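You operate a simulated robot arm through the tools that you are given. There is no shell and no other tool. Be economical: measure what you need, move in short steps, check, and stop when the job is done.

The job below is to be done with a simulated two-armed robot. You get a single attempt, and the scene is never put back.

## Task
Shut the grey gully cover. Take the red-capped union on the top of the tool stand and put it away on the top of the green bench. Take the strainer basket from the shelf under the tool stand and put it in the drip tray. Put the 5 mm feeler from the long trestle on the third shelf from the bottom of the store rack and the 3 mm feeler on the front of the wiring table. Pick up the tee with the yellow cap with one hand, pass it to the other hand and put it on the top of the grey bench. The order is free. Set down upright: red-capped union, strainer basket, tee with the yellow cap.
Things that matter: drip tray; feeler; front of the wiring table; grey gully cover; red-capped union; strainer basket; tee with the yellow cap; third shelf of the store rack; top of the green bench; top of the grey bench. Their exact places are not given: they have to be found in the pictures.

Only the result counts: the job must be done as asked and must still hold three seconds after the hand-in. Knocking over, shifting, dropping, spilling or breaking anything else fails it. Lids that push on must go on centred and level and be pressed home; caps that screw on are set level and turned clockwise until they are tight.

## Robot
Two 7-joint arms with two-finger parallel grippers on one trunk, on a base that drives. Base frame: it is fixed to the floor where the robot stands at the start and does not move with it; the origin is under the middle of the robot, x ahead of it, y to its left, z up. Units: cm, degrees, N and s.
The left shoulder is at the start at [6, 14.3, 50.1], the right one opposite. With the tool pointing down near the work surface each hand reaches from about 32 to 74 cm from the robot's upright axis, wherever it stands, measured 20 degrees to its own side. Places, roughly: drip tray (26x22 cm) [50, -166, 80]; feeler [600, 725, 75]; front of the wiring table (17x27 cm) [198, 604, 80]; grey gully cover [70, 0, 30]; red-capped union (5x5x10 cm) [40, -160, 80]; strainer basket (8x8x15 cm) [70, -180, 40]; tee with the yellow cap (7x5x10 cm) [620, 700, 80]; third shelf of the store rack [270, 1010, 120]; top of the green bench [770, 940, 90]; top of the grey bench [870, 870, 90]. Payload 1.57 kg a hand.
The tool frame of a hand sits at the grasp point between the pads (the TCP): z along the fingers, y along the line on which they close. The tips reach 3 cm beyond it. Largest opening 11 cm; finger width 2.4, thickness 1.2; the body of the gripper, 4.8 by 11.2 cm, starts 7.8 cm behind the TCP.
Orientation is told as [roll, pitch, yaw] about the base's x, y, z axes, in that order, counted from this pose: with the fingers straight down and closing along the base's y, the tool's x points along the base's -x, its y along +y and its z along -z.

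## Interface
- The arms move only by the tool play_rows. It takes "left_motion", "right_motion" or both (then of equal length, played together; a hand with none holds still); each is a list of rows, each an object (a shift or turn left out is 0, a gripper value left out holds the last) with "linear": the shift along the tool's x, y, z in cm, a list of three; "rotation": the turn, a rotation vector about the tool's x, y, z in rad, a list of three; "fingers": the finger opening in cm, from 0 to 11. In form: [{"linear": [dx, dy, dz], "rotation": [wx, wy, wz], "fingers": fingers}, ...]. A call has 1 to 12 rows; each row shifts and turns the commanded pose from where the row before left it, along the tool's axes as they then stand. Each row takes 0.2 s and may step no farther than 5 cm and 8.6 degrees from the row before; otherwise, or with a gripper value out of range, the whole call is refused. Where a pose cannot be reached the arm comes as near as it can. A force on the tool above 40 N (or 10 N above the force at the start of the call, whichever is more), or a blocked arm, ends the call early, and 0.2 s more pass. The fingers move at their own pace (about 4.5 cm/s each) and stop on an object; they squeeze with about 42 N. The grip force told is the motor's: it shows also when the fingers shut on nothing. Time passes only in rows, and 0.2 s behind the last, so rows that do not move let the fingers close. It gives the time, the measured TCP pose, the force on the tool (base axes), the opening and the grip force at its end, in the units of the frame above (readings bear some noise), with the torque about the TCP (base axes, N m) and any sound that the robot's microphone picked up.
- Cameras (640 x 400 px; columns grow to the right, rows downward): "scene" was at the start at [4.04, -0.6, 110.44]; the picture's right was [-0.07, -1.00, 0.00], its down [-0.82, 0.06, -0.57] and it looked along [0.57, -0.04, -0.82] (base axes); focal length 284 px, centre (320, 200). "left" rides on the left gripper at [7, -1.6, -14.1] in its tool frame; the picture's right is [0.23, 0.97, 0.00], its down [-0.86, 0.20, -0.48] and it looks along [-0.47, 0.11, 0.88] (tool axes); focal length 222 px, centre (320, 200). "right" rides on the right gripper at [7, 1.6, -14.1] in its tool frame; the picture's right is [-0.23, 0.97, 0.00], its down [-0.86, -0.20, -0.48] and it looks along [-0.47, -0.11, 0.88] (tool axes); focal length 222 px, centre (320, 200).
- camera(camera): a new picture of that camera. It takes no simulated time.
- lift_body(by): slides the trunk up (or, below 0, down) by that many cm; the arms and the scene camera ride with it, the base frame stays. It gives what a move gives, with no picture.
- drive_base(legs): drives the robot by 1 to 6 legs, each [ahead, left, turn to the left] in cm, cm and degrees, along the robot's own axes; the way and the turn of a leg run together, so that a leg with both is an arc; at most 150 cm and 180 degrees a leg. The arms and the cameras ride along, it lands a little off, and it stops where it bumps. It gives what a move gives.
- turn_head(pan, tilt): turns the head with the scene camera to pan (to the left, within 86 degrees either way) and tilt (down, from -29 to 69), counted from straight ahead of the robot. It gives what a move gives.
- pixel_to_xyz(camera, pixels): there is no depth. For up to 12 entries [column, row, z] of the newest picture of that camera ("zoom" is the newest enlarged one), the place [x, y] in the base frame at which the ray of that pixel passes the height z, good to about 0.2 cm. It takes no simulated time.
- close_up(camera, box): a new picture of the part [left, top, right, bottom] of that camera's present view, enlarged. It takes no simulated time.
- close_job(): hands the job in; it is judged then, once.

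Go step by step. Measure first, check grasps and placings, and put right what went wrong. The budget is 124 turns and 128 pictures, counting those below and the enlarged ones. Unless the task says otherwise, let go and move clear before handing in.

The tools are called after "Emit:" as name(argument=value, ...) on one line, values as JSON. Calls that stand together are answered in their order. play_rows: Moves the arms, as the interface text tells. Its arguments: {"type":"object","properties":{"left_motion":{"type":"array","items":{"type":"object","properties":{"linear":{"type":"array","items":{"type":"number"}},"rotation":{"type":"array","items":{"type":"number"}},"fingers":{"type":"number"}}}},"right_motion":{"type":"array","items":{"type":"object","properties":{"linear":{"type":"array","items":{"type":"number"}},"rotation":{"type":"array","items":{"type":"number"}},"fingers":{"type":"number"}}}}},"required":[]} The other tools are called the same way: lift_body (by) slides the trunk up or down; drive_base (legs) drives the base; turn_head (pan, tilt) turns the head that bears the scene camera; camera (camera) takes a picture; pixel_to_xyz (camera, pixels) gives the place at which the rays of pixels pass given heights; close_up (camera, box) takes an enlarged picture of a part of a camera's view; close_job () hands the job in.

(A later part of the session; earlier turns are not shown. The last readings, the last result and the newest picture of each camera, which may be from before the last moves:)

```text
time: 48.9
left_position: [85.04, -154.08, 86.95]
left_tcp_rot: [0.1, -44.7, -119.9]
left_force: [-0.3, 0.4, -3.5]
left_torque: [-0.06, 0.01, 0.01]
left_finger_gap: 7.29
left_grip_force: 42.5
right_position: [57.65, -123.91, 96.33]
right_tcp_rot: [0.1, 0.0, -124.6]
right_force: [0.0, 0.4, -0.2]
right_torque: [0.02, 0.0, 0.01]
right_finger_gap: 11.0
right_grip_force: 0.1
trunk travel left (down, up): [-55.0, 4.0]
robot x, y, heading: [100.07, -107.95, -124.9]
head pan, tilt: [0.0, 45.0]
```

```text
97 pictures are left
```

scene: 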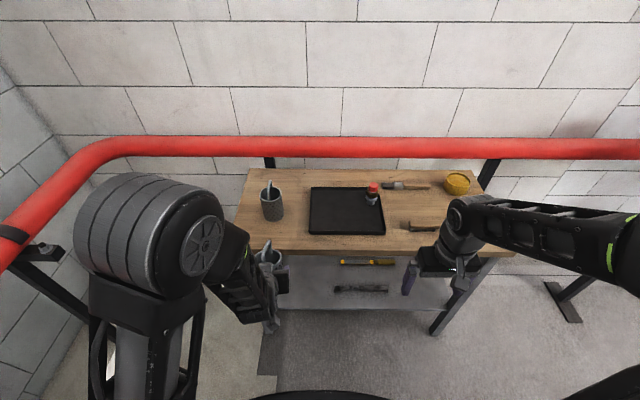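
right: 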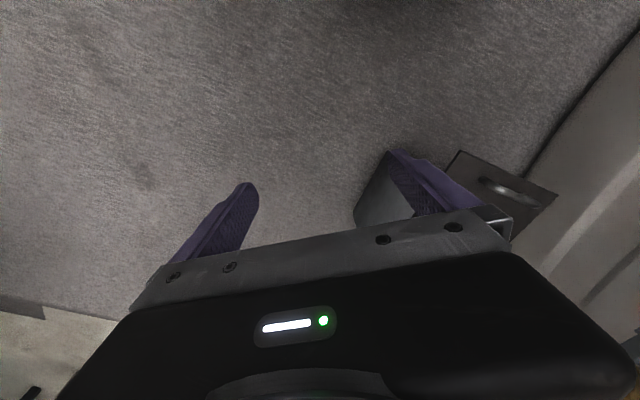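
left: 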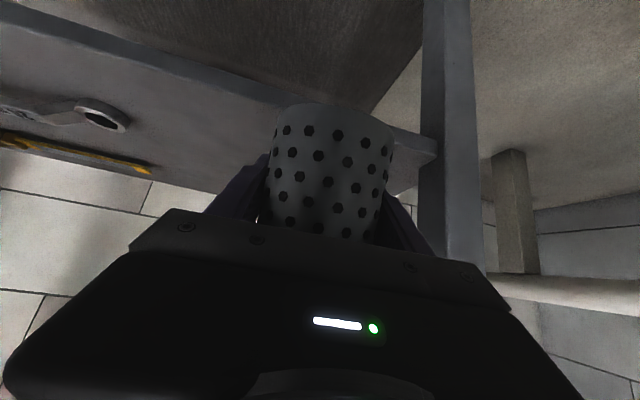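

The tray (310–385, 187–235) and the union at (373,194) are visible. I'll zoom in and measure.

Emit:
close_up(camera="scene", box=[230, 155, 490, 265])

Emit:
pixel_to_xyz(camera="scene", pixels=[[311, 188, 78], [380, 186, 78], [385, 235, 78], [309, 233, 78], [347, 210, 76], [373, 203, 77], [374, 186, 86], [233, 249, 76], [515, 257, 76], [272, 219, 76]])

```text
2.46 times, centred on (360, 210) of scene
```

zoom: 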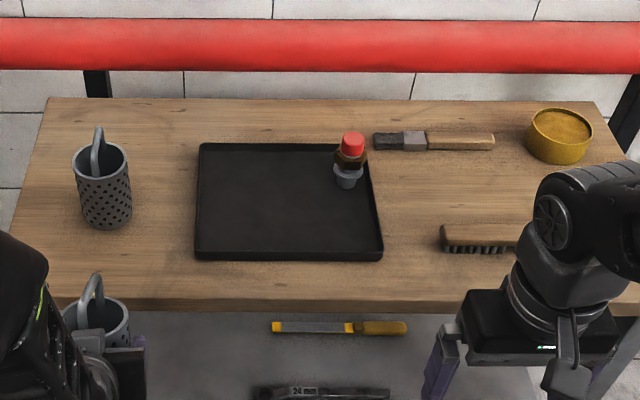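

```text
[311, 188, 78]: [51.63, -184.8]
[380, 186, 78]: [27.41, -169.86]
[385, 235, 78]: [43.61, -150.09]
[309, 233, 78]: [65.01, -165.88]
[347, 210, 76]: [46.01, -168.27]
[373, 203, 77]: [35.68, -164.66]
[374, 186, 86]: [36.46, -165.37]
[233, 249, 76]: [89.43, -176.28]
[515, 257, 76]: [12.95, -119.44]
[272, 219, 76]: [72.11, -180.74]
```

The tray centre is about (47,-167.5) and the union about (36.5,-165.5). I'll raise 4 more and drive ahead 16 and right 14, so both lie in reach.

Emit:
lift_body(by=4)

Emit:
drive_base(legs=[[0, -14, 0], [16, 0, 0]])

Emit:
turn_head(pan=0, tilt=60)

Emit:
camera(camera="scene")

```text
time: 49.7
left_position: [85.07, -153.97, 90.95]
left_tcp_rot: [0.2, -44.6, -119.9]
left_force: [-0.4, -0.2, -2.9]
left_torque: [-0.06, 0.0, -0.05]
left_finger_gap: 7.3
left_grip_force: 41.7
right_position: [57.69, -123.9, 100.41]
right_tcp_rot: [-0.1, 0.0, -124.6]
right_force: [-0.2, 0.4, 0.0]
right_torque: [0.01, 0.02, 0.0]
right_finger_gap: 11.01
right_grip_force: 0.1
trunk travel left (down, up): [-59.0, 0.0]
robot x, y, heading: [100.08, -108.05, -124.5]
head pan, tilt: [0.0, 45.0]
```

```text
time: 52.0
left_position: [64.53, -159.12, 90.96]
left_tcp_rot: [0.2, -44.6, -119.6]
left_force: [0.3, 0.6, -2.3]
left_torque: [-0.02, 0.01, -0.01]
left_finger_gap: 7.28
left_grip_force: 42.1
right_position: [37.24, -129.12, 100.24]
right_tcp_rot: [0.0, 0.1, -124.3]
right_force: [0.1, 0.4, -0.3]
right_torque: [0.04, -0.01, 0.03]
right_finger_gap: 11.0
right_grip_force: 0.2
trunk travel left (down, up): [-59.0, 0.0]
robot x, y, heading: [80.23, -112.87, -124.5]
head pan, tilt: [0.0, 45.0]
```

```text
time: 52.8
left_position: [64.74, -159.16, 91.0]
left_tcp_rot: [0.0, -44.8, -119.6]
left_force: [0.0, 0.7, -2.6]
left_torque: [-0.07, 0.03, 0.0]
left_finger_gap: 7.28
left_grip_force: 41.6
right_position: [37.17, -129.14, 100.34]
right_tcp_rot: [0.0, 0.1, -124.2]
right_force: [0.2, -0.7, -0.1]
right_torque: [0.04, 0.0, -0.04]
right_finger_gap: 10.99
right_grip_force: 0.0
trunk travel left (down, up): [-59.0, 0.0]
robot x, y, heading: [79.89, -112.96, -124.5]
head pan, tilt: [0.0, 60.0]
```

```text
95 pictures are left
```

scene: 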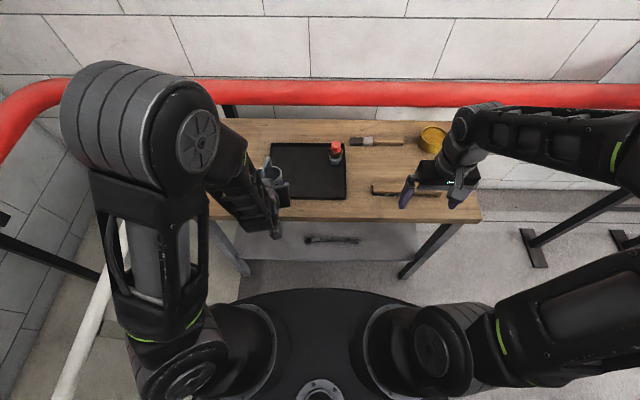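

Remeasuring the tray and union from this closer view before placing.

Emit:
close_up(camera="scene", box=[240, 120, 400, 220])

Emit:
pixel_to_xyz(camera="scene", pixels=[[272, 143, 78], [346, 197, 78], [308, 172, 76], [336, 161, 77], [335, 146, 87]])

```text
4.00 times, centred on (320, 170) of scene
```

zoom: 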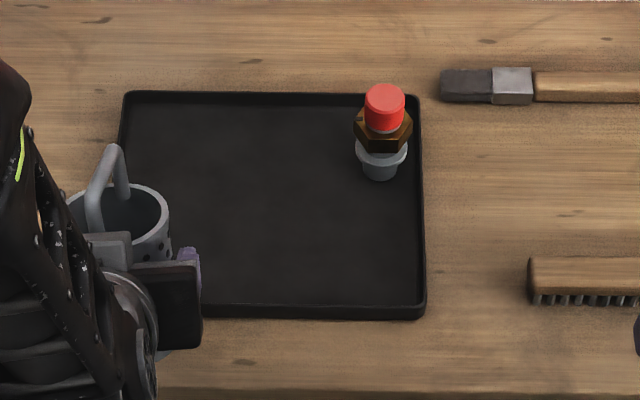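

```text
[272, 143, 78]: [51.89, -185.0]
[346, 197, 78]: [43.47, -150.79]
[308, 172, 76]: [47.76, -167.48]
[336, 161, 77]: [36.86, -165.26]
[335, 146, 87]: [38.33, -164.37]
```

The measurement holds. I'll move the basket over the left half of the tray, target (51.3,-169).

Emit:
play_rows(left_motion=[{"linear": [-2.69, -1.7, 2.69]}, {"linear": [-2.69, -1.7, 2.69]}, {"linear": [-2.69, -1.7, 2.69]}, {"linear": [-2.69, -1.7, 2.69]}, {"linear": [1.41, 0, 1.41]}, {"linear": [1.41, 0, 1.41]}])

Emit:
close_up(camera="scene", box=[240, 120, 400, 220])

Emit:
camera(camera="left")

```text
time: 54.2
left_position: [51.62, -169.12, 87.06]
left_tcp_rot: [0.0, -44.7, -119.5]
left_force: [0.7, 0.2, -2.9]
left_torque: [-0.05, 0.02, 0.0]
left_finger_gap: 7.26
left_grip_force: 41.8
right_position: [37.1, -129.09, 100.24]
right_tcp_rot: [0.0, 0.1, -124.3]
right_force: [0.0, 0.5, 0.4]
right_torque: [0.03, 0.0, -0.03]
right_finger_gap: 11.02
right_grip_force: 0.1
trunk travel left (down, up): [-59.0, 0.0]
robot x, y, heading: [79.68, -112.9, -124.5]
head pan, tilt: [0.0, 60.0]
```

```text
4.00 times, centred on (320, 170) of scene
```

zoom: 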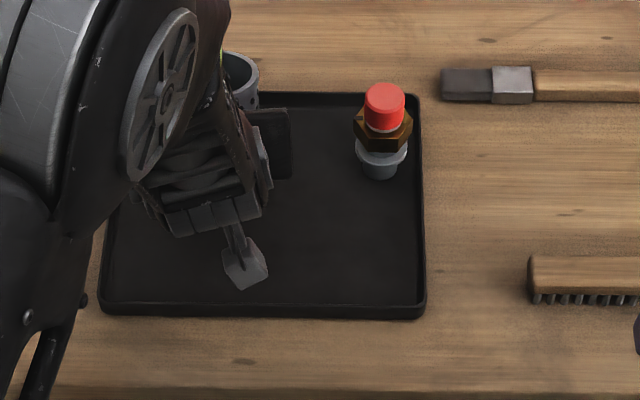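

```text
92 pictures are left
```

left: 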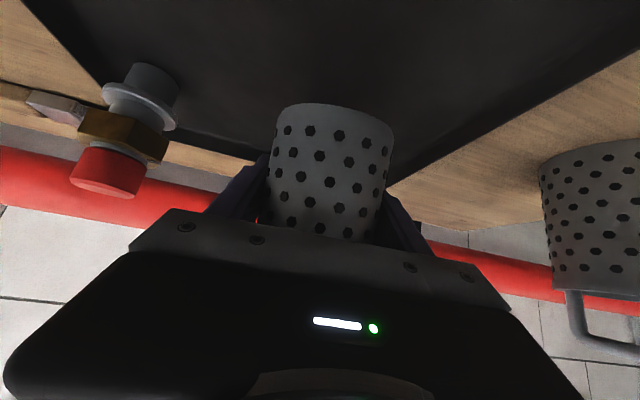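

The basket hangs over the tray's left half. I'll lower it in small steps until contact.

Emit:
play_rows(left_motion=[{"linear": [0.5, 0, 0.5]}, {"linear": [0.35, 0, 0.35]}, {"linear": [0.28, 0, 0.28]}, {"linear": [0.28, 0, 0.28]}, {"linear": [0.28, 0, 0.28]}, {}])

Emit:
close_up(camera="left", box=[220, 60, 460, 260])

```text
time: 55.6
left_position: [51.36, -169.0, 84.88]
left_tcp_rot: [0.0, -45.1, -119.5]
left_force: [2.4, 1.5, 17.2]
left_torque: [0.03, 0.13, 0.03]
left_finger_gap: 7.28
left_grip_force: 41.7
right_position: [37.34, -128.98, 100.42]
right_tcp_rot: [0.1, -0.1, -124.3]
right_force: [-0.1, 0.7, 0.3]
right_torque: [0.0, 0.01, -0.01]
right_finger_gap: 11.01
right_grip_force: 0.0
trunk travel left (down, up): [-59.0, 0.0]
robot x, y, heading: [79.8, -112.78, -124.2]
head pan, tilt: [0.0, 60.0]
```

```text
2.00 times, centred on (340, 160) of left
```

zoom: 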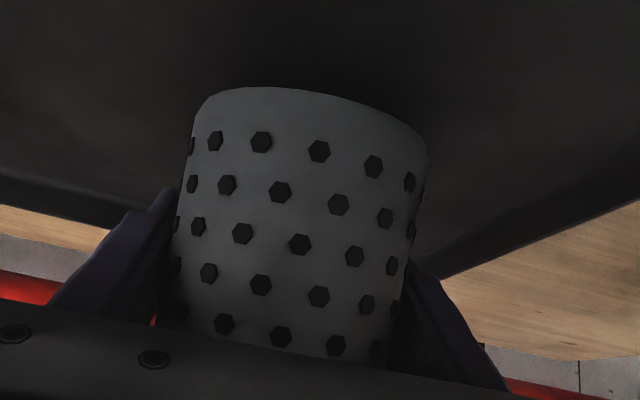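

Contact is felt at z 84.9 (about 17 N). I'll ease up slightly, open the fingers and back out along the tool axis.

Emit:
play_rows(left_motion=[{"linear": [-0.1, 0, -0.1]}, {"fingers": 11}, {"fingers": 11}, {"fingers": 11}, {"linear": [0, 0, -3]}, {"linear": [0, 0, -4]}, {"linear": [0, 0, -4]}, {"linear": [1, 0, -4]}, {"linear": [3, 0, -3]}, {"linear": [3, 0, -3]}])

Emit:
close_up(camera="scene", box=[220, 110, 420, 235])

```text
time: 57.8
left_position: [60.33, -152.01, 94.44]
left_tcp_rot: [0.3, -44.7, -119.5]
left_force: [0.1, 0.2, -0.2]
left_torque: [-0.02, 0.0, 0.02]
left_finger_gap: 11.01
left_grip_force: 0.1
left hand out of reach, approached as far as the arm can: row 10
right_position: [37.31, -128.92, 100.42]
right_tcp_rot: [-0.1, -0.1, -124.3]
right_force: [0.0, 0.1, -0.2]
right_torque: [0.0, -0.01, 0.02]
right_finger_gap: 11.03
right_grip_force: 0.0
trunk travel left (down, up): [-59.0, 0.0]
robot x, y, heading: [79.89, -112.93, -124.1]
head pan, tilt: [0.0, 60.0]
```

```text
3.20 times, centred on (320, 172) of scene
```

zoom: 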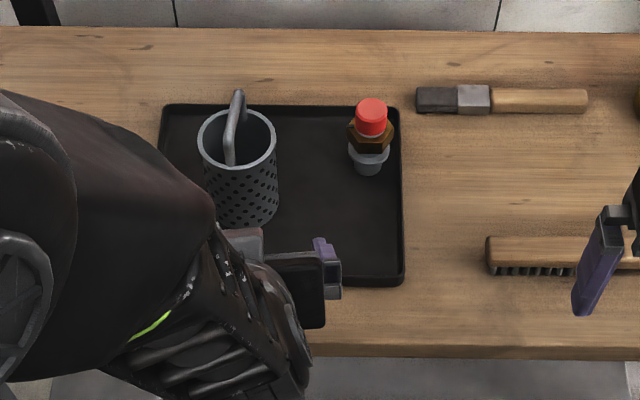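

The basket stands upright in the tray. Now the right hand moves over the union at height 100.

Emit:
play_rows(right_motion=[{"linear": [-3.74, 2.55, 0], "fingers": 8}, {"linear": [-3.74, 2.55, 0]}, {"linear": [-3.74, 2.55, 0]}, {"linear": [-3.74, 2.55, 0]}, {"linear": [-3.74, 2.55, 0]}, {"linear": [-3.74, 2.55, 0]}, {"linear": [-3.74, 2.55, 0]}, {"linear": [-3.74, 2.55, 0]}, {"linear": [0, 0, 4]}])

Emit:
camera(camera="right")

Emit:
camera(camera="scene")

```text
time: 59.8
left_position: [60.31, -151.99, 94.49]
left_tcp_rot: [0.2, -44.7, -119.6]
left_force: [-0.4, 0.4, -0.4]
left_torque: [0.02, 0.01, 0.01]
left_finger_gap: 11.0
left_grip_force: 0.0
right_position: [37.16, -164.02, 96.23]
right_tcp_rot: [0.0, 0.2, -124.4]
right_force: [0.0, 1.3, -0.5]
right_torque: [-0.02, -0.02, 0.0]
right_finger_gap: 8.01
right_grip_force: 0.0
right hand out of reach, approached as far as the arm can: row 8
trunk travel left (down, up): [-59.0, 0.0]
robot x, y, heading: [79.96, -112.72, -124.3]
head pan, tilt: [0.0, 60.0]
```

```text
89 pictures are left
```

right: 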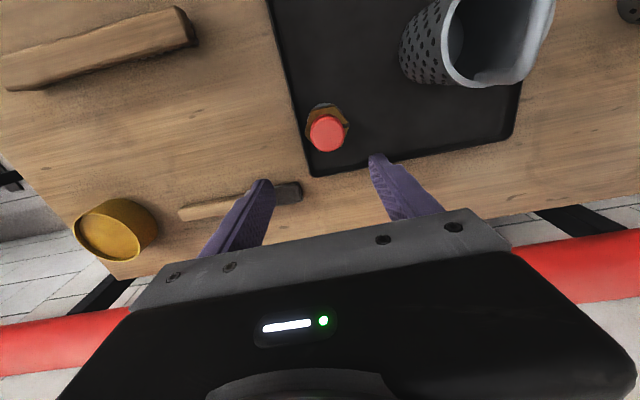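

```text
88 pictures are left
```

scene: 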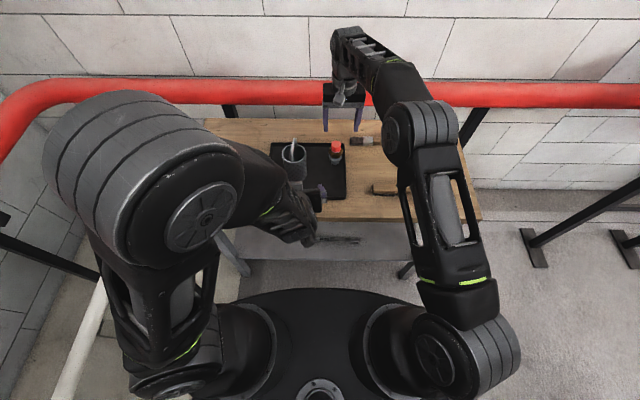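

The right picture shows the red cap at (327,132). I'll measure it.

Emit:
pixel_to_xyz(camera="right", pixels=[[327, 132, 87], [327, 132, 85], [327, 108, 81], [312, 174, 79], [275, 20, 79]])

Emit:
close_up(camera="right", box=[270, 70, 400, 190])

```text
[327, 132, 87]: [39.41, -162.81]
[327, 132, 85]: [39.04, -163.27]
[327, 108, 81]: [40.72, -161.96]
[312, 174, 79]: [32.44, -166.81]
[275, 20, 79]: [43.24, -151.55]
```

```text
3.33 times, centred on (335, 130) of right
```

zoom: 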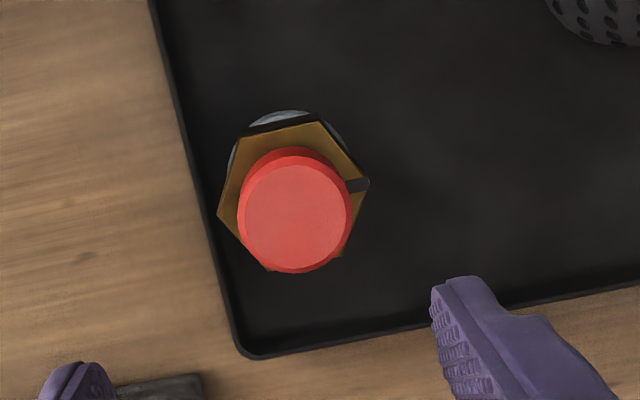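

The cap's top is really at z≈89 (tray floor ≈79), with its centre at about (39.5,-162.9). The hex corners lie on the closing line, so I'll turn the hand 30° to grip on flats and centre it.

Emit:
play_rows(right_motion=[{"linear": [2.25, 1.3, 0]}, {"rotation": [0, 0, -0.131]}, {"rotation": [0, 0, -0.131]}, {"rotation": [0, 0, -0.131]}, {"rotation": [0, 0, -0.131]}, {"linear": [0, 0, 3]}])

Emit:
close_up(camera="right", box=[200, 90, 460, 260])

Emit:
pixel_to_xyz(camera="right", pixels=[[320, 200, 89]])

```text
time: 61.2
left_position: [60.28, -152.05, 94.42]
left_tcp_rot: [0.1, -44.7, -119.6]
left_force: [-0.2, -0.2, -0.5]
left_torque: [0.04, 0.0, 0.03]
left_finger_gap: 11.03
left_grip_force: 0.0
right_position: [39.56, -163.06, 93.22]
right_tcp_rot: [0.1, 0.0, -94.2]
right_force: [0.1, 0.2, -0.1]
right_torque: [0.01, -0.03, -0.02]
right_finger_gap: 7.99
right_grip_force: 0.1
trunk travel left (down, up): [-59.0, 0.0]
robot x, y, heading: [79.51, -112.94, -124.4]
head pan, tilt: [0.0, 60.0]
```

```text
2.35 times, centred on (330, 175) of right
```

zoom: 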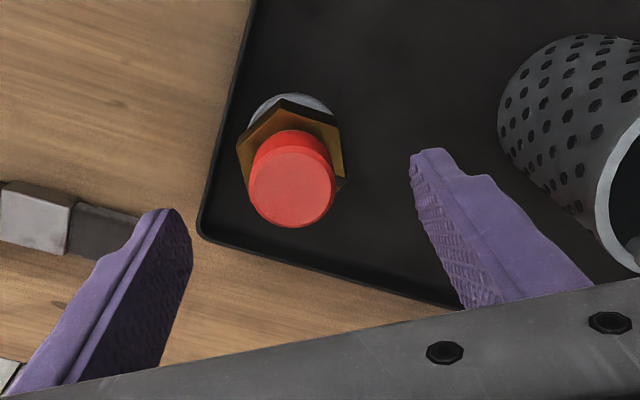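

```text
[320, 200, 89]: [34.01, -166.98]
```

The cap's top is at about (318,170) in the right picture. I'll check its place.

Emit:
pixel_to_xyz(camera="right", pixels=[[318, 169.6, 89], [318, 169.6, 88], [311, 119, 76]])

Emit:
camera(camera="left")

```text
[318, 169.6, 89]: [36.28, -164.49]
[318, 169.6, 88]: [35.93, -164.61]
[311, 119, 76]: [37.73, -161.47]
```

```text
85 pictures are left
```

left: 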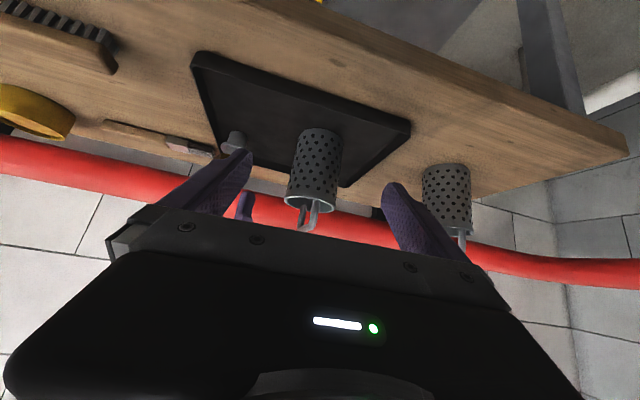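

The two readings disagree, so I'll cross-check with the tray's rear-right corner, now at (279,187).

Emit:
pixel_to_xyz(camera="right", pixels=[[279, 187, 80], [279, 187, 78], [304, 90, 80], [318, 169.6, 87]])

Emit:
camera(camera="right")

Emit:
close_up(camera="scene", box=[240, 60, 440, 220])

```text
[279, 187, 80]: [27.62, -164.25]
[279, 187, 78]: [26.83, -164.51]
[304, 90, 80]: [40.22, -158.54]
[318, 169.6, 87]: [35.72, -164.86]
```

```text
84 pictures are left
```

right: 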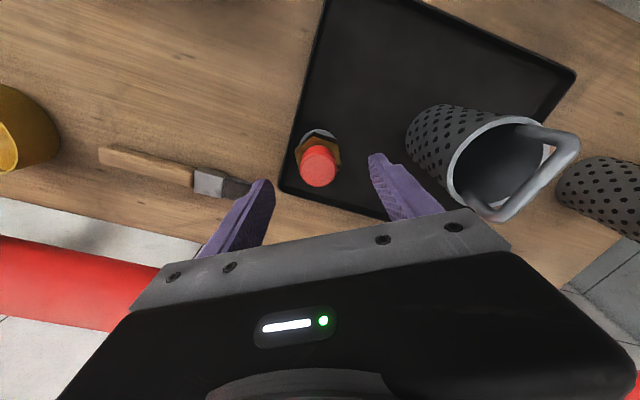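

```text
2.50 times, centred on (340, 140) of scene
```

zoom: 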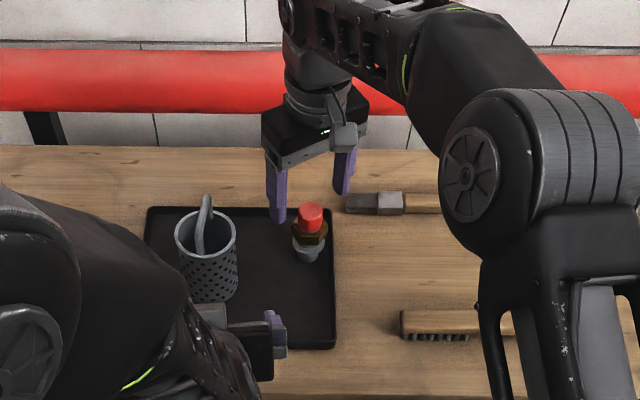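

My own ray check shows the earlier query used a stale picture; the true cap place is about (39.6,-162.6,89). I'll descend to z≈85 and close.

Emit:
play_rows(right_motion=[{"linear": [0.4, 0, 3]}, {"linear": [0, 0, 3]}, {"linear": [0, 0, 2]}, {"fingers": 3}, {"fingers": 3}, {"fingers": 3}, {"fingers": 3}])

Emit:
camera(camera="right")

Emit:
close_up(camera="scene", box=[260, 80, 420, 220])

```text
time: 62.8
left_position: [60.44, -152.02, 94.42]
left_tcp_rot: [0.1, -44.8, -119.6]
left_force: [0.4, 0.2, 0.2]
left_torque: [0.02, -0.01, 0.03]
left_finger_gap: 10.99
left_grip_force: 0.1
right_position: [39.67, -162.55, 85.2]
right_tcp_rot: [0.0, 0.0, -94.2]
right_force: [-1.3, 0.2, 0.7]
right_torque: [-0.06, 0.17, -0.01]
right_finger_gap: 4.36
right_grip_force: 30.2
trunk travel left (down, up): [-59.0, 0.0]
robot x, y, heading: [79.68, -113.01, -124.3]
head pan, tilt: [0.0, 60.0]
```

```text
82 pictures are left
```

right: 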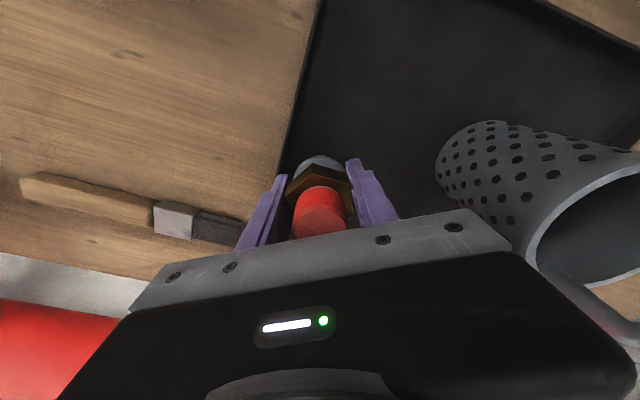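

```text
2.86 times, centred on (340, 150) of scene
```

zoom: 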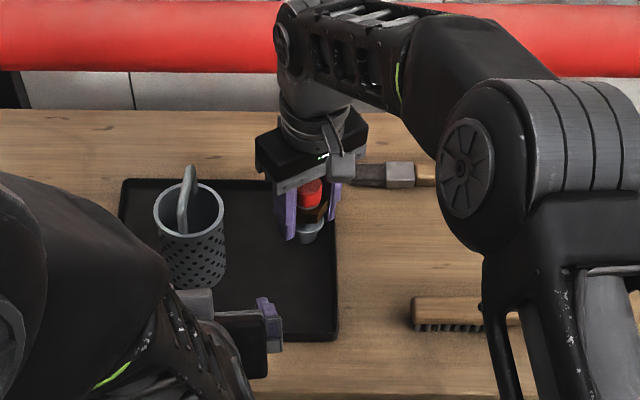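

The union is gripped on its flats at 4.4 cm. I'll lift straight up and draw back clear of the stand.

Emit:
play_rows(right_motion=[{"linear": [0, 0, -2]}, {"linear": [0, 0, -4]}, {"linear": [0, 0, -4]}, {"linear": [0, 0, -2]}, {"linear": [4.5, 0, 0]}, {"linear": [4.5, 0, 0]}, {"linear": [4.5, 0, 0]}, {"linear": [4.5, 0, 0]}, {"linear": [4.5, 0, 0]}, {"linear": [4.5, 0, 0]}, {"linear": [3, 0, 0]}])

Emit:
camera(camera="right")

Emit:
camera(camera="scene")

```text
time: 65.2
left_position: [60.45, -151.99, 94.5]
left_tcp_rot: [0.2, -44.7, -119.6]
left_force: [-0.5, -0.2, -0.2]
left_torque: [0.02, 0.0, -0.01]
left_finger_gap: 11.0
left_grip_force: 0.1
right_position: [41.77, -132.86, 97.72]
right_tcp_rot: [0.0, 0.0, -94.4]
right_force: [0.3, 0.0, -4.8]
right_torque: [-0.03, 0.03, 0.01]
right_finger_gap: 4.31
right_grip_force: 41.7
trunk travel left (down, up): [-59.0, 0.0]
robot x, y, heading: [79.83, -113.02, -124.2]
head pan, tilt: [0.0, 60.0]
```

```text
80 pictures are left
```

right: 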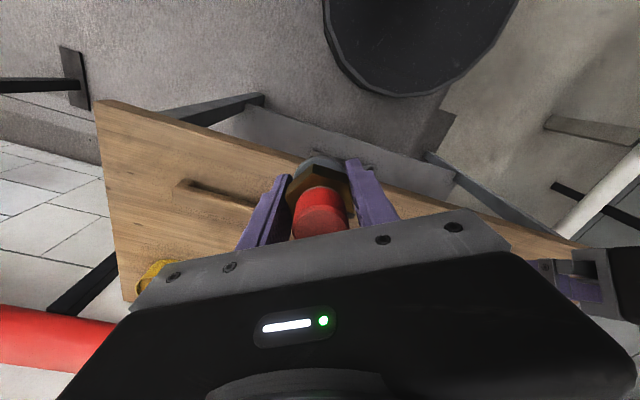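

```text
79 pictures are left
```

scene: 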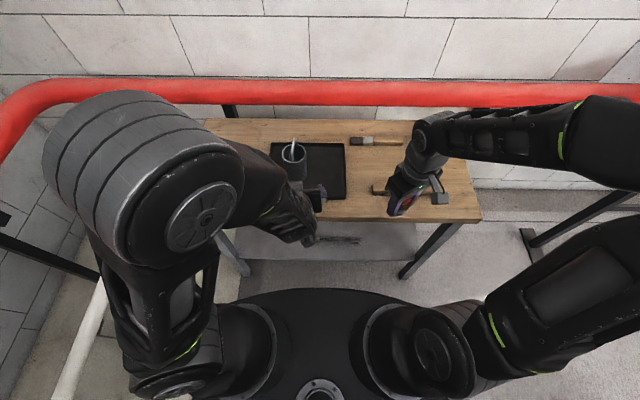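

The union is held and clear. I'll back away from the stand, turn around towards the far area and look.

Emit:
drive_base(legs=[[-50, 0, 0], [0, 0, 160]])

Emit:
turn_head(pan=0, tilt=15)

Emit:
camera(camera="scene")

```text
time: 74.6
left_position: [142.42, -43.08, 94.43]
left_tcp_rot: [0.1, -44.7, 36.0]
left_force: [-0.1, -0.1, -0.3]
left_torque: [0.02, 0.0, -0.01]
left_finger_gap: 11.03
left_grip_force: 0.0
right_position: [151.55, -68.1, 97.64]
right_tcp_rot: [-0.1, 0.1, 61.3]
right_force: [-1.0, 0.4, -5.5]
right_torque: [-0.01, 0.0, -0.01]
right_finger_gap: 4.33
right_grip_force: 42.6
trunk travel left (down, up): [-59.0, 0.0]
robot x, y, heading: [108.58, -70.88, 31.6]
head pan, tilt: [0.0, 60.0]
```

```text
time: 75.7
left_position: [142.49, -43.16, 94.42]
left_tcp_rot: [0.1, -44.7, 36.0]
left_force: [0.0, 0.2, -0.2]
left_torque: [-0.01, -0.01, -0.04]
left_finger_gap: 11.01
left_grip_force: 0.0
right_position: [151.39, -68.24, 97.57]
right_tcp_rot: [0.0, 0.0, 61.3]
right_force: [-0.1, 0.6, -5.5]
right_torque: [0.04, -0.01, 0.0]
right_finger_gap: 4.34
right_grip_force: 41.6
trunk travel left (down, up): [-59.0, 0.0]
robot x, y, heading: [108.63, -70.89, 31.4]
head pan, tilt: [0.0, 15.0]
```

```text
78 pictures are left
```

scene: 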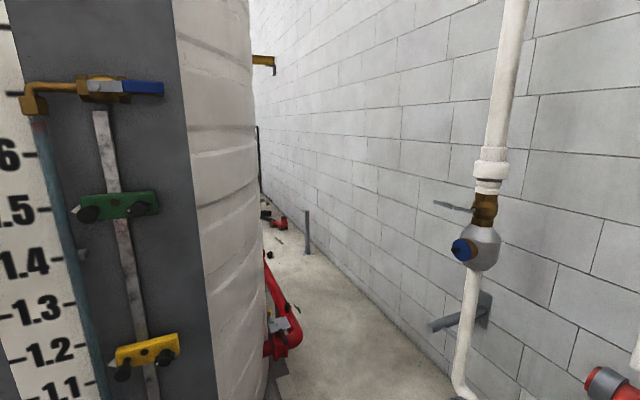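

A tank blocks the direct way, with a corridor beside the wall. I'll look to the left side for a better route.

Emit:
turn_head(pan=80, tilt=10)

Emit:
camera(camera="scene")

Emit:
turn_head(pan=-10, tilt=30)

Emit:
camera(camera="scene")

```text
time: 77.2
left_position: [142.42, -43.03, 94.45]
left_tcp_rot: [0.1, -44.7, 36.0]
left_force: [-0.3, 0.0, -0.3]
left_torque: [0.0, 0.01, 0.0]
left_finger_gap: 10.96
left_grip_force: 0.1
right_position: [151.46, -68.12, 97.51]
right_tcp_rot: [0.0, -0.1, 61.3]
right_force: [0.2, -0.7, -5.4]
right_torque: [-0.02, 0.04, 0.01]
right_finger_gap: 4.33
right_grip_force: 42.1
trunk travel left (down, up): [-59.0, 0.0]
robot x, y, heading: [108.68, -70.56, 31.4]
head pan, tilt: [80.0, 10.0]
```

```text
77 pictures are left
```

scene: 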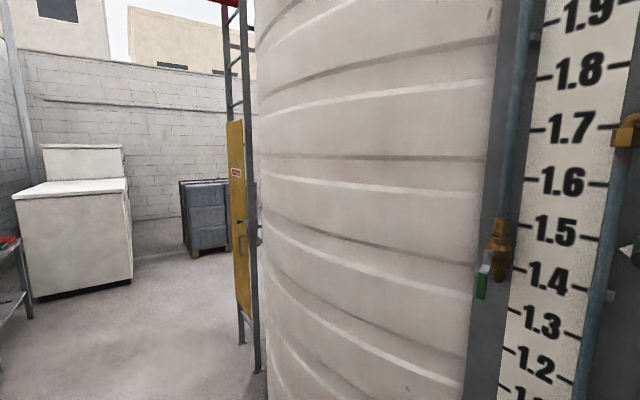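

```text
time: 78.9
left_position: [142.33, -43.09, 94.37]
left_tcp_rot: [0.2, -44.7, 36.0]
left_force: [-0.2, 0.0, 0.3]
left_torque: [0.03, 0.02, -0.01]
left_finger_gap: 10.99
left_grip_force: 0.0
right_position: [151.41, -68.08, 97.6]
right_tcp_rot: [0.0, -0.1, 61.2]
right_force: [0.3, 0.1, -5.2]
right_torque: [-0.02, -0.01, 0.01]
right_finger_gap: 4.34
right_grip_force: 42.5
trunk travel left (down, up): [-59.0, 0.0]
robot x, y, heading: [108.63, -70.55, 31.3]
head pan, tilt: [-10.0, 30.0]
```

```text
76 pictures are left
```

scene: 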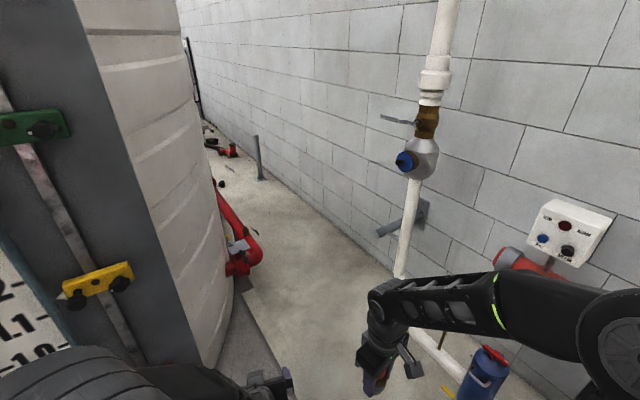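

The left side of the tank is open, past the ladder. I'll turn to heading 90 and strafe left to x≈-87, then look ahead.

Emit:
drive_base(legs=[[0, 0, 58.6], [12, 0, 0], [0, 100, 0], [0, 96, 0]])

Emit:
turn_head(pan=0, tilt=25)

Emit:
camera(camera="scene")

```text
time: 90.3
left_position: [-55.71, -12.83, 94.55]
left_tcp_rot: [0.3, -44.5, 93.9]
left_force: [0.4, -0.1, -0.5]
left_torque: [0.0, 0.0, 0.01]
left_finger_gap: 11.01
left_grip_force: 0.0
right_position: [-29.71, -18.6, 97.56]
right_tcp_rot: [0.3, 0.3, 119.4]
right_force: [0.3, -0.4, -5.4]
right_torque: [-0.03, -0.03, 0.03]
right_finger_gap: 4.32
right_grip_force: 42.5
trunk travel left (down, up): [-59.0, 0.0]
robot x, y, heading: [-50.33, -56.23, 89.4]
head pan, tilt: [-10.0, 30.0]
stopped in leg 4: the robot was blocked; the commanded pose is now the measured one
```

```text
time: 91.0
left_position: [-55.54, -12.8, 94.37]
left_tcp_rot: [0.3, -44.5, 93.7]
left_force: [0.0, -0.2, 0.2]
left_torque: [0.01, 0.0, 0.04]
left_finger_gap: 11.02
left_grip_force: 0.1
right_position: [-29.62, -18.58, 97.56]
right_tcp_rot: [0.3, 0.2, 119.3]
right_force: [-0.6, -0.3, -5.1]
right_torque: [-0.02, 0.0, 0.04]
right_finger_gap: 4.3
right_grip_force: 42.6
trunk travel left (down, up): [-59.0, 0.0]
robot x, y, heading: [-50.38, -56.23, 89.2]
head pan, tilt: [0.0, 25.0]
```

```text
75 pictures are left
```

scene: 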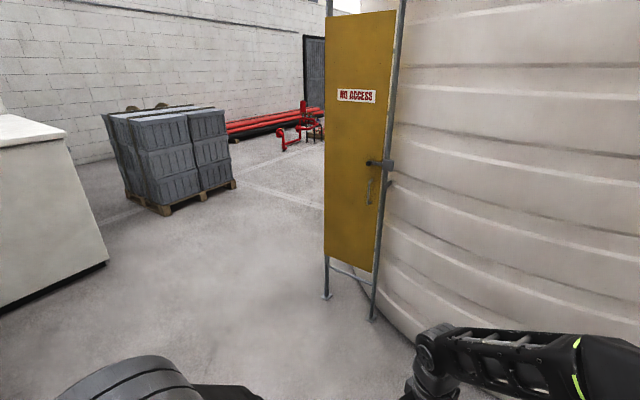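

I was blocked on the left at x≈-50. I'll look at what is there.

Emit:
turn_head(pan=82, tilt=45)

Emit:
camera(camera="scene")

```text
time: 92.5
left_position: [-55.6, -12.79, 94.27]
left_tcp_rot: [0.3, -44.5, 93.8]
left_force: [-0.1, 0.9, 0.0]
left_torque: [0.01, 0.03, 0.01]
left_finger_gap: 11.01
left_grip_force: 0.0
right_position: [-29.72, -18.51, 97.49]
right_tcp_rot: [0.2, 0.1, 119.3]
right_force: [-0.2, -0.2, -4.9]
right_torque: [0.02, 0.0, 0.0]
right_finger_gap: 4.33
right_grip_force: 41.8
trunk travel left (down, up): [-59.0, 0.0]
robot x, y, heading: [-50.66, -56.36, 89.0]
head pan, tilt: [82.0, 45.0]
```

```text
74 pictures are left
```

scene: 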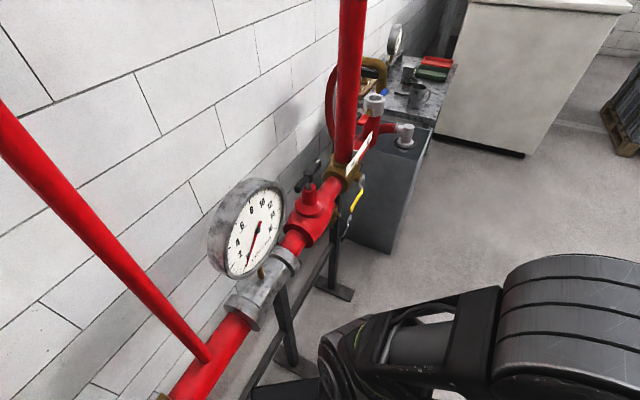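

The red pipe stand is what blocked me, and nothing seems moved. I'll edge off it, go ahead, then diagonally between the cabinet and the ladder.

Emit:
drive_base(legs=[[0, -3, 0], [70, 0, 0], [90, 65, 0], [140, 0, 0]])

Emit:
turn_head(pan=-35, tilt=20)

Emit:
camera(camera="scene")

```text
time: 108.9
left_position: [-110.3, 294.37, 94.48]
left_tcp_rot: [0.1, -44.6, 93.4]
left_force: [0.7, 0.6, -0.3]
left_torque: [-0.04, 0.01, 0.0]
left_finger_gap: 11.02
left_grip_force: 0.1
right_position: [-84.42, 288.51, 97.72]
right_tcp_rot: [0.1, 0.1, 118.6]
right_force: [-1.1, -0.1, -5.3]
right_torque: [-0.05, 0.01, 0.04]
right_finger_gap: 4.3
right_grip_force: 42.1
trunk travel left (down, up): [-59.0, 0.0]
robot x, y, heading: [-105.16, 251.19, 88.4]
head pan, tilt: [82.0, 45.0]
```

```text
time: 110.9
left_position: [-110.46, 294.54, 94.39]
left_tcp_rot: [0.1, -44.6, 93.3]
left_force: [0.3, -0.6, -0.8]
left_torque: [-0.01, -0.01, 0.01]
left_finger_gap: 10.99
left_grip_force: 0.0
right_position: [-84.41, 288.4, 97.7]
right_tcp_rot: [0.1, 0.1, 118.7]
right_force: [0.7, 0.7, -4.6]
right_torque: [-0.03, -0.03, -0.01]
right_finger_gap: 4.29
right_grip_force: 41.6
trunk travel left (down, up): [-59.0, 0.0]
robot x, y, heading: [-105.24, 251.08, 88.7]
head pan, tilt: [-35.0, 20.0]
```

```text
73 pictures are left
```

scene: 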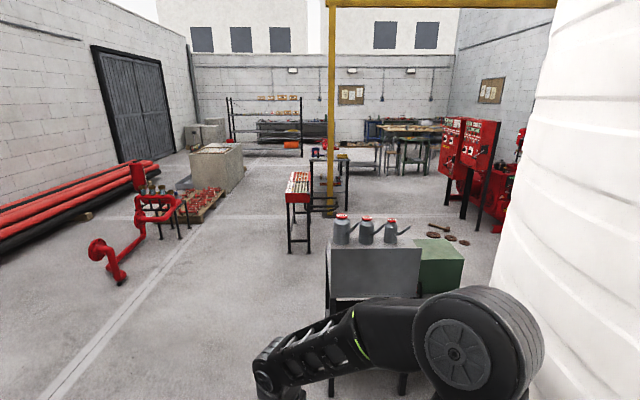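

I can see the whole room: rack at (265,125), wiring table near (330,160), trestle and benches at (400–430,140). I'll go straight north 180 first, then turn towards the gap beside the red table.

Emit:
drive_base(legs=[[150, 0, 0], [25, 0, 0], [0, 0, -25]])

Emit:
turn_head(pan=0, tilt=25)

Emit:
camera(camera="scene")

Emit:
pixel_to_xyz(camera="scene", pixels=[[320, 300, 0], [200, 300, 0], [440, 300, 0], [320, 220, 0]])

```text
time: 121.1
left_position: [-81.11, 467.09, 94.52]
left_tcp_rot: [0.1, -44.6, 65.3]
left_force: [-0.5, 0.2, 0.1]
left_torque: [0.01, 0.02, 0.01]
left_finger_gap: 10.99
left_grip_force: 0.0
right_position: [-60.93, 449.7, 97.71]
right_tcp_rot: [0.1, 0.1, 90.7]
right_force: [-0.4, 0.6, -6.2]
right_torque: [0.02, 0.01, 0.02]
right_finger_gap: 4.29
right_grip_force: 42.2
trunk travel left (down, up): [-59.0, 0.0]
robot x, y, heading: [-97.25, 426.27, 60.2]
head pan, tilt: [-35.0, 20.0]
```

```text
time: 122.1
left_position: [-80.96, 467.17, 94.5]
left_tcp_rot: [0.1, -44.6, 65.5]
left_force: [-0.2, -0.1, 0.4]
left_torque: [0.03, 0.0, 0.04]
left_finger_gap: 10.99
left_grip_force: 0.0
right_position: [-61.02, 449.64, 97.66]
right_tcp_rot: [0.1, 0.2, 90.8]
right_force: [-0.9, 0.2, -5.8]
right_torque: [0.02, 0.0, 0.01]
right_finger_gap: 4.28
right_grip_force: 41.9
trunk travel left (down, up): [-59.0, 0.0]
robot x, y, heading: [-96.81, 426.65, 60.3]
head pan, tilt: [0.0, 25.0]
```

```text
72 pictures are left
```

scene: 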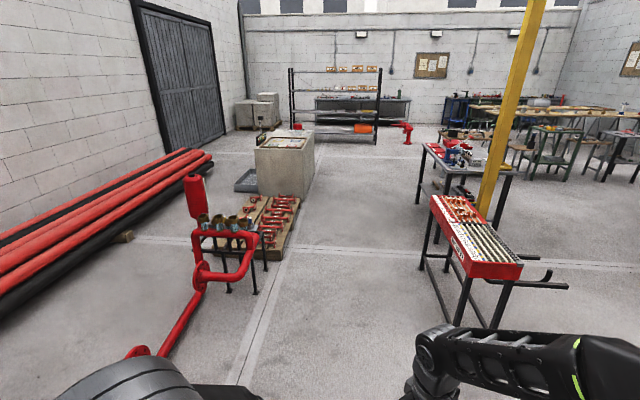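

```text
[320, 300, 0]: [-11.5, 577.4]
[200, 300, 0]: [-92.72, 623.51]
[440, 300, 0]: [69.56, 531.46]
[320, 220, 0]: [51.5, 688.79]
```

Free floor runs ahead between the red pipe table and the red tool table. I'll measure the limits.

Emit:
pixel_to_xyz(camera="scene", pixels=[[420, 269, 0], [458, 326, 0], [418, 205, 0], [280, 260, 0], [302, 197, 0], [314, 180, 0], [255, 293, 0], [379, 145, 0], [500, 228, 0], [405, 145, 0], [545, 180, 0], [440, 245, 0]])

Emit:
close_up(camera="scene", box=[380, 80, 640, 240])

```text
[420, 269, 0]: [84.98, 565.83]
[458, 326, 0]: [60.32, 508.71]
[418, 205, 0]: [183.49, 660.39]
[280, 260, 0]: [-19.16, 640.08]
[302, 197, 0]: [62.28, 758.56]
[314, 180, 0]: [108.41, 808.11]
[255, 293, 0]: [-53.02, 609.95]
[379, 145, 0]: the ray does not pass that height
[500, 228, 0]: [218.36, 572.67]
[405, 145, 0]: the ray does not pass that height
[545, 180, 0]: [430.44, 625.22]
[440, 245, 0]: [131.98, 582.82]
```

```text
2.46 times, centred on (510, 160) of scene
```

zoom: 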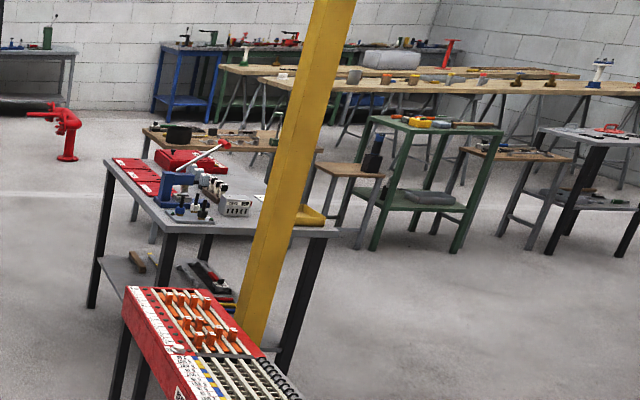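

The way at bearing ~54° has 60+ cm clearance on both sides. I'll drive along it to about (130,740).

Emit:
drive_base(legs=[[0, 0, -6], [120, 0, 0], [117, 0, 0], [75, 0, 0], [75, 0, 0], [0, 0, -35]])

Emit:
turn_head(pan=0, tilt=22)

Emit:
camera(camera="scene")

```text
time: 143.0
left_position: [160.88, 759.01, 94.39]
left_tcp_rot: [0.1, -44.6, 24.8]
left_force: [-0.5, -0.1, 0.8]
left_torque: [0.02, -0.01, -0.01]
left_finger_gap: 10.99
left_grip_force: 0.1
right_position: [164.83, 732.64, 97.71]
right_tcp_rot: [0.1, 0.1, 50.0]
right_force: [0.5, -0.9, -5.1]
right_torque: [-0.02, 0.02, -0.03]
right_finger_gap: 4.3
right_grip_force: 41.4
trunk travel left (down, up): [-59.0, 0.0]
robot x, y, heading: [122.46, 738.99, 19.9]
head pan, tilt: [0.0, 25.0]
```

```text
time: 143.6
left_position: [160.93, 758.97, 94.45]
left_tcp_rot: [0.1, -44.6, 24.9]
left_force: [0.0, 0.5, 0.4]
left_torque: [0.03, -0.03, -0.03]
left_finger_gap: 11.01
left_grip_force: 0.1
right_position: [164.66, 732.7, 97.68]
right_tcp_rot: [0.0, 0.1, 50.0]
right_force: [-0.8, -0.2, -5.4]
right_torque: [0.0, 0.03, -0.01]
right_finger_gap: 4.29
right_grip_force: 41.9
trunk travel left (down, up): [-59.0, 0.0]
robot x, y, heading: [122.19, 738.41, 19.6]
head pan, tilt: [0.0, 22.0]
```

```text
70 pictures are left
```

scene: 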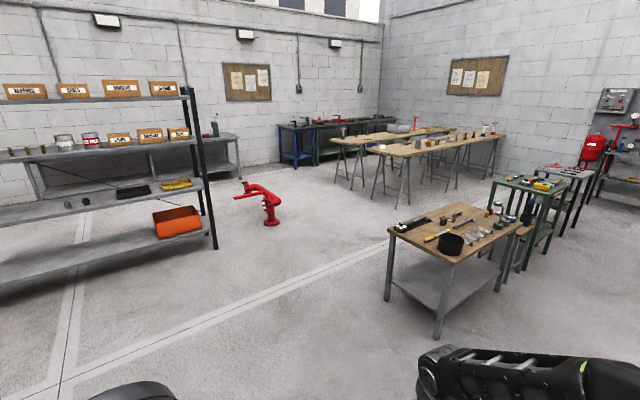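

The green bench is at about (340,130), the grey one beside it at (375,125), and the trestles at (400–450,145). I'll zoom in and measure the floor limits.

Emit:
close_up(camera="scene", box=[260, 90, 520, 240])

Emit:
pixel_to_xyz(camera="scene", pixels=[[386, 299, 0], [437, 338, 0], [352, 190, 0], [377, 201, 0], [403, 206, 0], [335, 177, 0], [283, 165, 0], [315, 165, 0], [272, 225, 0], [365, 175, 0], [470, 180, 0], [490, 180, 0]])

```text
2.46 times, centred on (390, 165) of scene
```

zoom: 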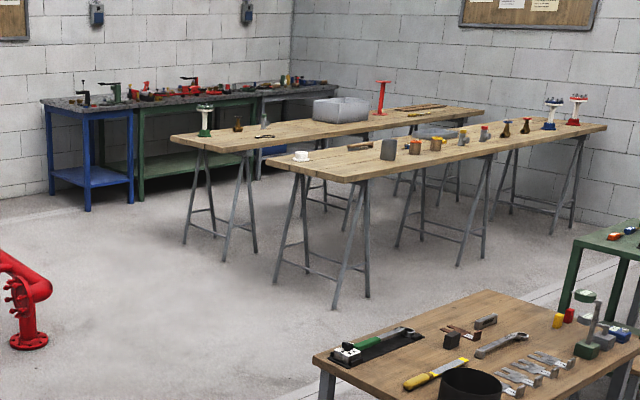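

```text
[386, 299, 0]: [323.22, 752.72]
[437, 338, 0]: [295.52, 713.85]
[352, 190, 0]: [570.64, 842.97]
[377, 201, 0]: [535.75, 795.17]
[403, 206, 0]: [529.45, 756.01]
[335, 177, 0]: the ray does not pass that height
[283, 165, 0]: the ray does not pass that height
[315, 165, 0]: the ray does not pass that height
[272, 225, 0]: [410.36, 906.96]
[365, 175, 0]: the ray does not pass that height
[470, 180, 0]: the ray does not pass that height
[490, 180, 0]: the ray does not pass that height
```

I'll keep heading ≈20° (clearing the work table and the hydrant by over 50 cm) for 390 cm, then look at the benches.

Emit:
drive_base(legs=[[130, 0, 0], [130, 0, 0], [130, 0, 0], [0, 0, 10]])

Emit:
turn_head(pan=0, tilt=25)

Emit:
camera(camera="scene")

```text
time: 163.1
left_position: [524.78, 893.1, 94.38]
left_tcp_rot: [0.1, -44.5, 33.0]
left_force: [0.0, 0.2, -0.4]
left_torque: [-0.01, 0.03, -0.01]
left_finger_gap: 11.0
left_grip_force: 0.0
right_position: [532.4, 867.59, 97.69]
right_tcp_rot: [0.1, 0.0, 58.3]
right_force: [0.1, 0.0, -5.4]
right_torque: [-0.01, 0.0, 0.01]
right_finger_gap: 4.3
right_grip_force: 42.0
trunk travel left (down, up): [-59.0, 0.0]
robot x, y, heading: [489.45, 867.35, 28.0]
head pan, tilt: [0.0, 22.0]
```

```text
time: 163.7
left_position: [524.73, 892.98, 94.47]
left_tcp_rot: [0.1, -44.6, 33.0]
left_force: [0.5, -0.2, -0.3]
left_torque: [0.0, 0.03, 0.02]
left_finger_gap: 11.0
left_grip_force: 0.1
right_position: [532.32, 867.64, 97.66]
right_tcp_rot: [0.0, 0.1, 58.3]
right_force: [0.2, -0.4, -5.8]
right_torque: [-0.02, 0.0, 0.04]
right_finger_gap: 4.28
right_grip_force: 41.8
trunk travel left (down, up): [-59.0, 0.0]
robot x, y, heading: [489.67, 867.32, 28.1]
head pan, tilt: [0.0, 25.0]
```

```text
68 pictures are left
```

scene: 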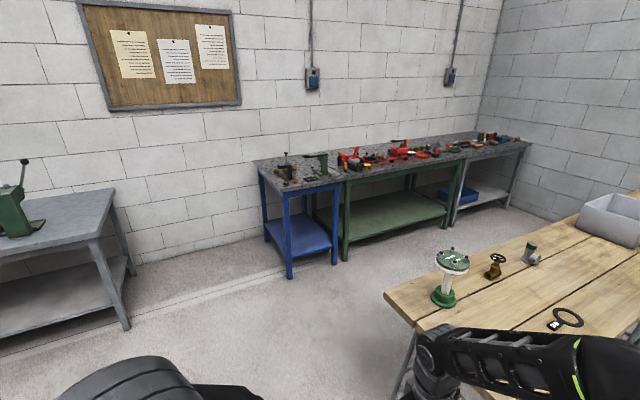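

The blue, green and grey benches are clear now. I'll measure the feet and top edges.

Emit:
pixel_to_xyz(camera="scene", pixels=[[290, 278, 0], [345, 260, 0], [449, 228, 0], [455, 226, 0], [506, 207, 0], [343, 181, 85], [343, 181, 90], [466, 155, 85], [466, 155, 90], [385, 294, 90], [415, 328, 85]])

Emit:
close_up(camera="scene", box=[250, 110, 550, 270])

```text
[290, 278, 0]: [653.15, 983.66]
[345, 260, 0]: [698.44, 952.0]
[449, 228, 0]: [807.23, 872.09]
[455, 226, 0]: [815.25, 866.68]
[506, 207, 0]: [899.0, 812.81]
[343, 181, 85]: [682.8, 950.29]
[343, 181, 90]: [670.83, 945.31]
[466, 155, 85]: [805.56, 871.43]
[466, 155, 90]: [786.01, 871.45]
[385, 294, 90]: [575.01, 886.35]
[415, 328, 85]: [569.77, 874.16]
```

```text
2.13 times, centred on (400, 190) of scene
```

zoom: 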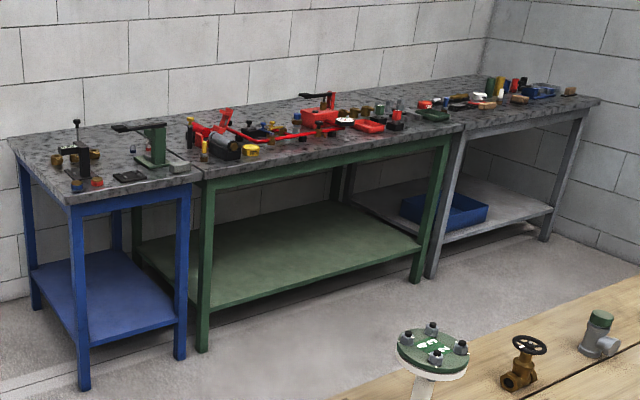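

The benches stand along a line at -36° with the top at z≈85. I'll turn to face them, go ahead beside the trestle corner, then strafe right to stand before the green bench.

Emit:
drive_base(legs=[[0, 0, 26], [128, 0, 0], [0, -100, 0], [0, -80, 0]])

Emit:
turn_head(pan=0, tilt=45)

Emit:
camera(camera="scene")

```text
time: 180.2
left_position: [731.35, 906.62, 94.38]
left_tcp_rot: [0.1, -44.5, 58.8]
left_force: [0.1, 0.1, -0.4]
left_torque: [0.0, 0.02, 0.02]
left_finger_gap: 11.0
left_grip_force: 0.1
right_position: [749.31, 886.96, 97.61]
right_tcp_rot: [0.1, 0.1, 84.2]
right_force: [-0.5, 0.7, -5.6]
right_torque: [0.01, -0.01, -0.02]
right_finger_gap: 4.3
right_grip_force: 42.2
trunk travel left (down, up): [-59.0, 0.0]
robot x, y, heading: [710.69, 868.14, 53.8]
head pan, tilt: [0.0, 25.0]
```

```text
time: 181.0
left_position: [731.31, 906.59, 94.54]
left_tcp_rot: [0.1, -44.5, 58.9]
left_force: [-0.8, 0.2, 1.1]
left_torque: [-0.01, 0.01, 0.0]
left_finger_gap: 11.0
left_grip_force: 0.2
right_position: [749.22, 887.01, 97.57]
right_tcp_rot: [0.1, 0.1, 84.2]
right_force: [0.1, 0.4, -4.8]
right_torque: [0.0, -0.02, 0.0]
right_finger_gap: 4.29
right_grip_force: 42.2
trunk travel left (down, up): [-59.0, 0.0]
robot x, y, heading: [710.86, 868.1, 53.9]
head pan, tilt: [0.0, 45.0]
```

```text
66 pictures are left
```

scene: 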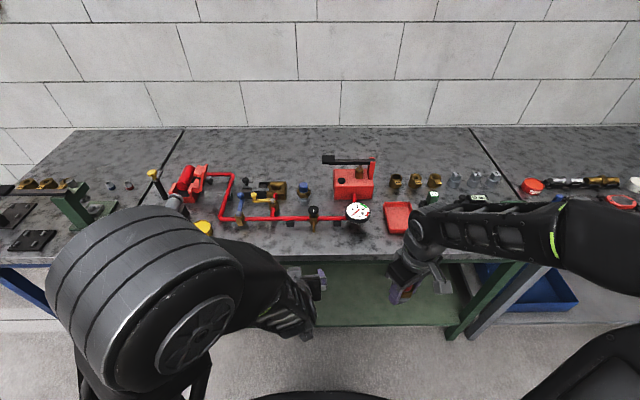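

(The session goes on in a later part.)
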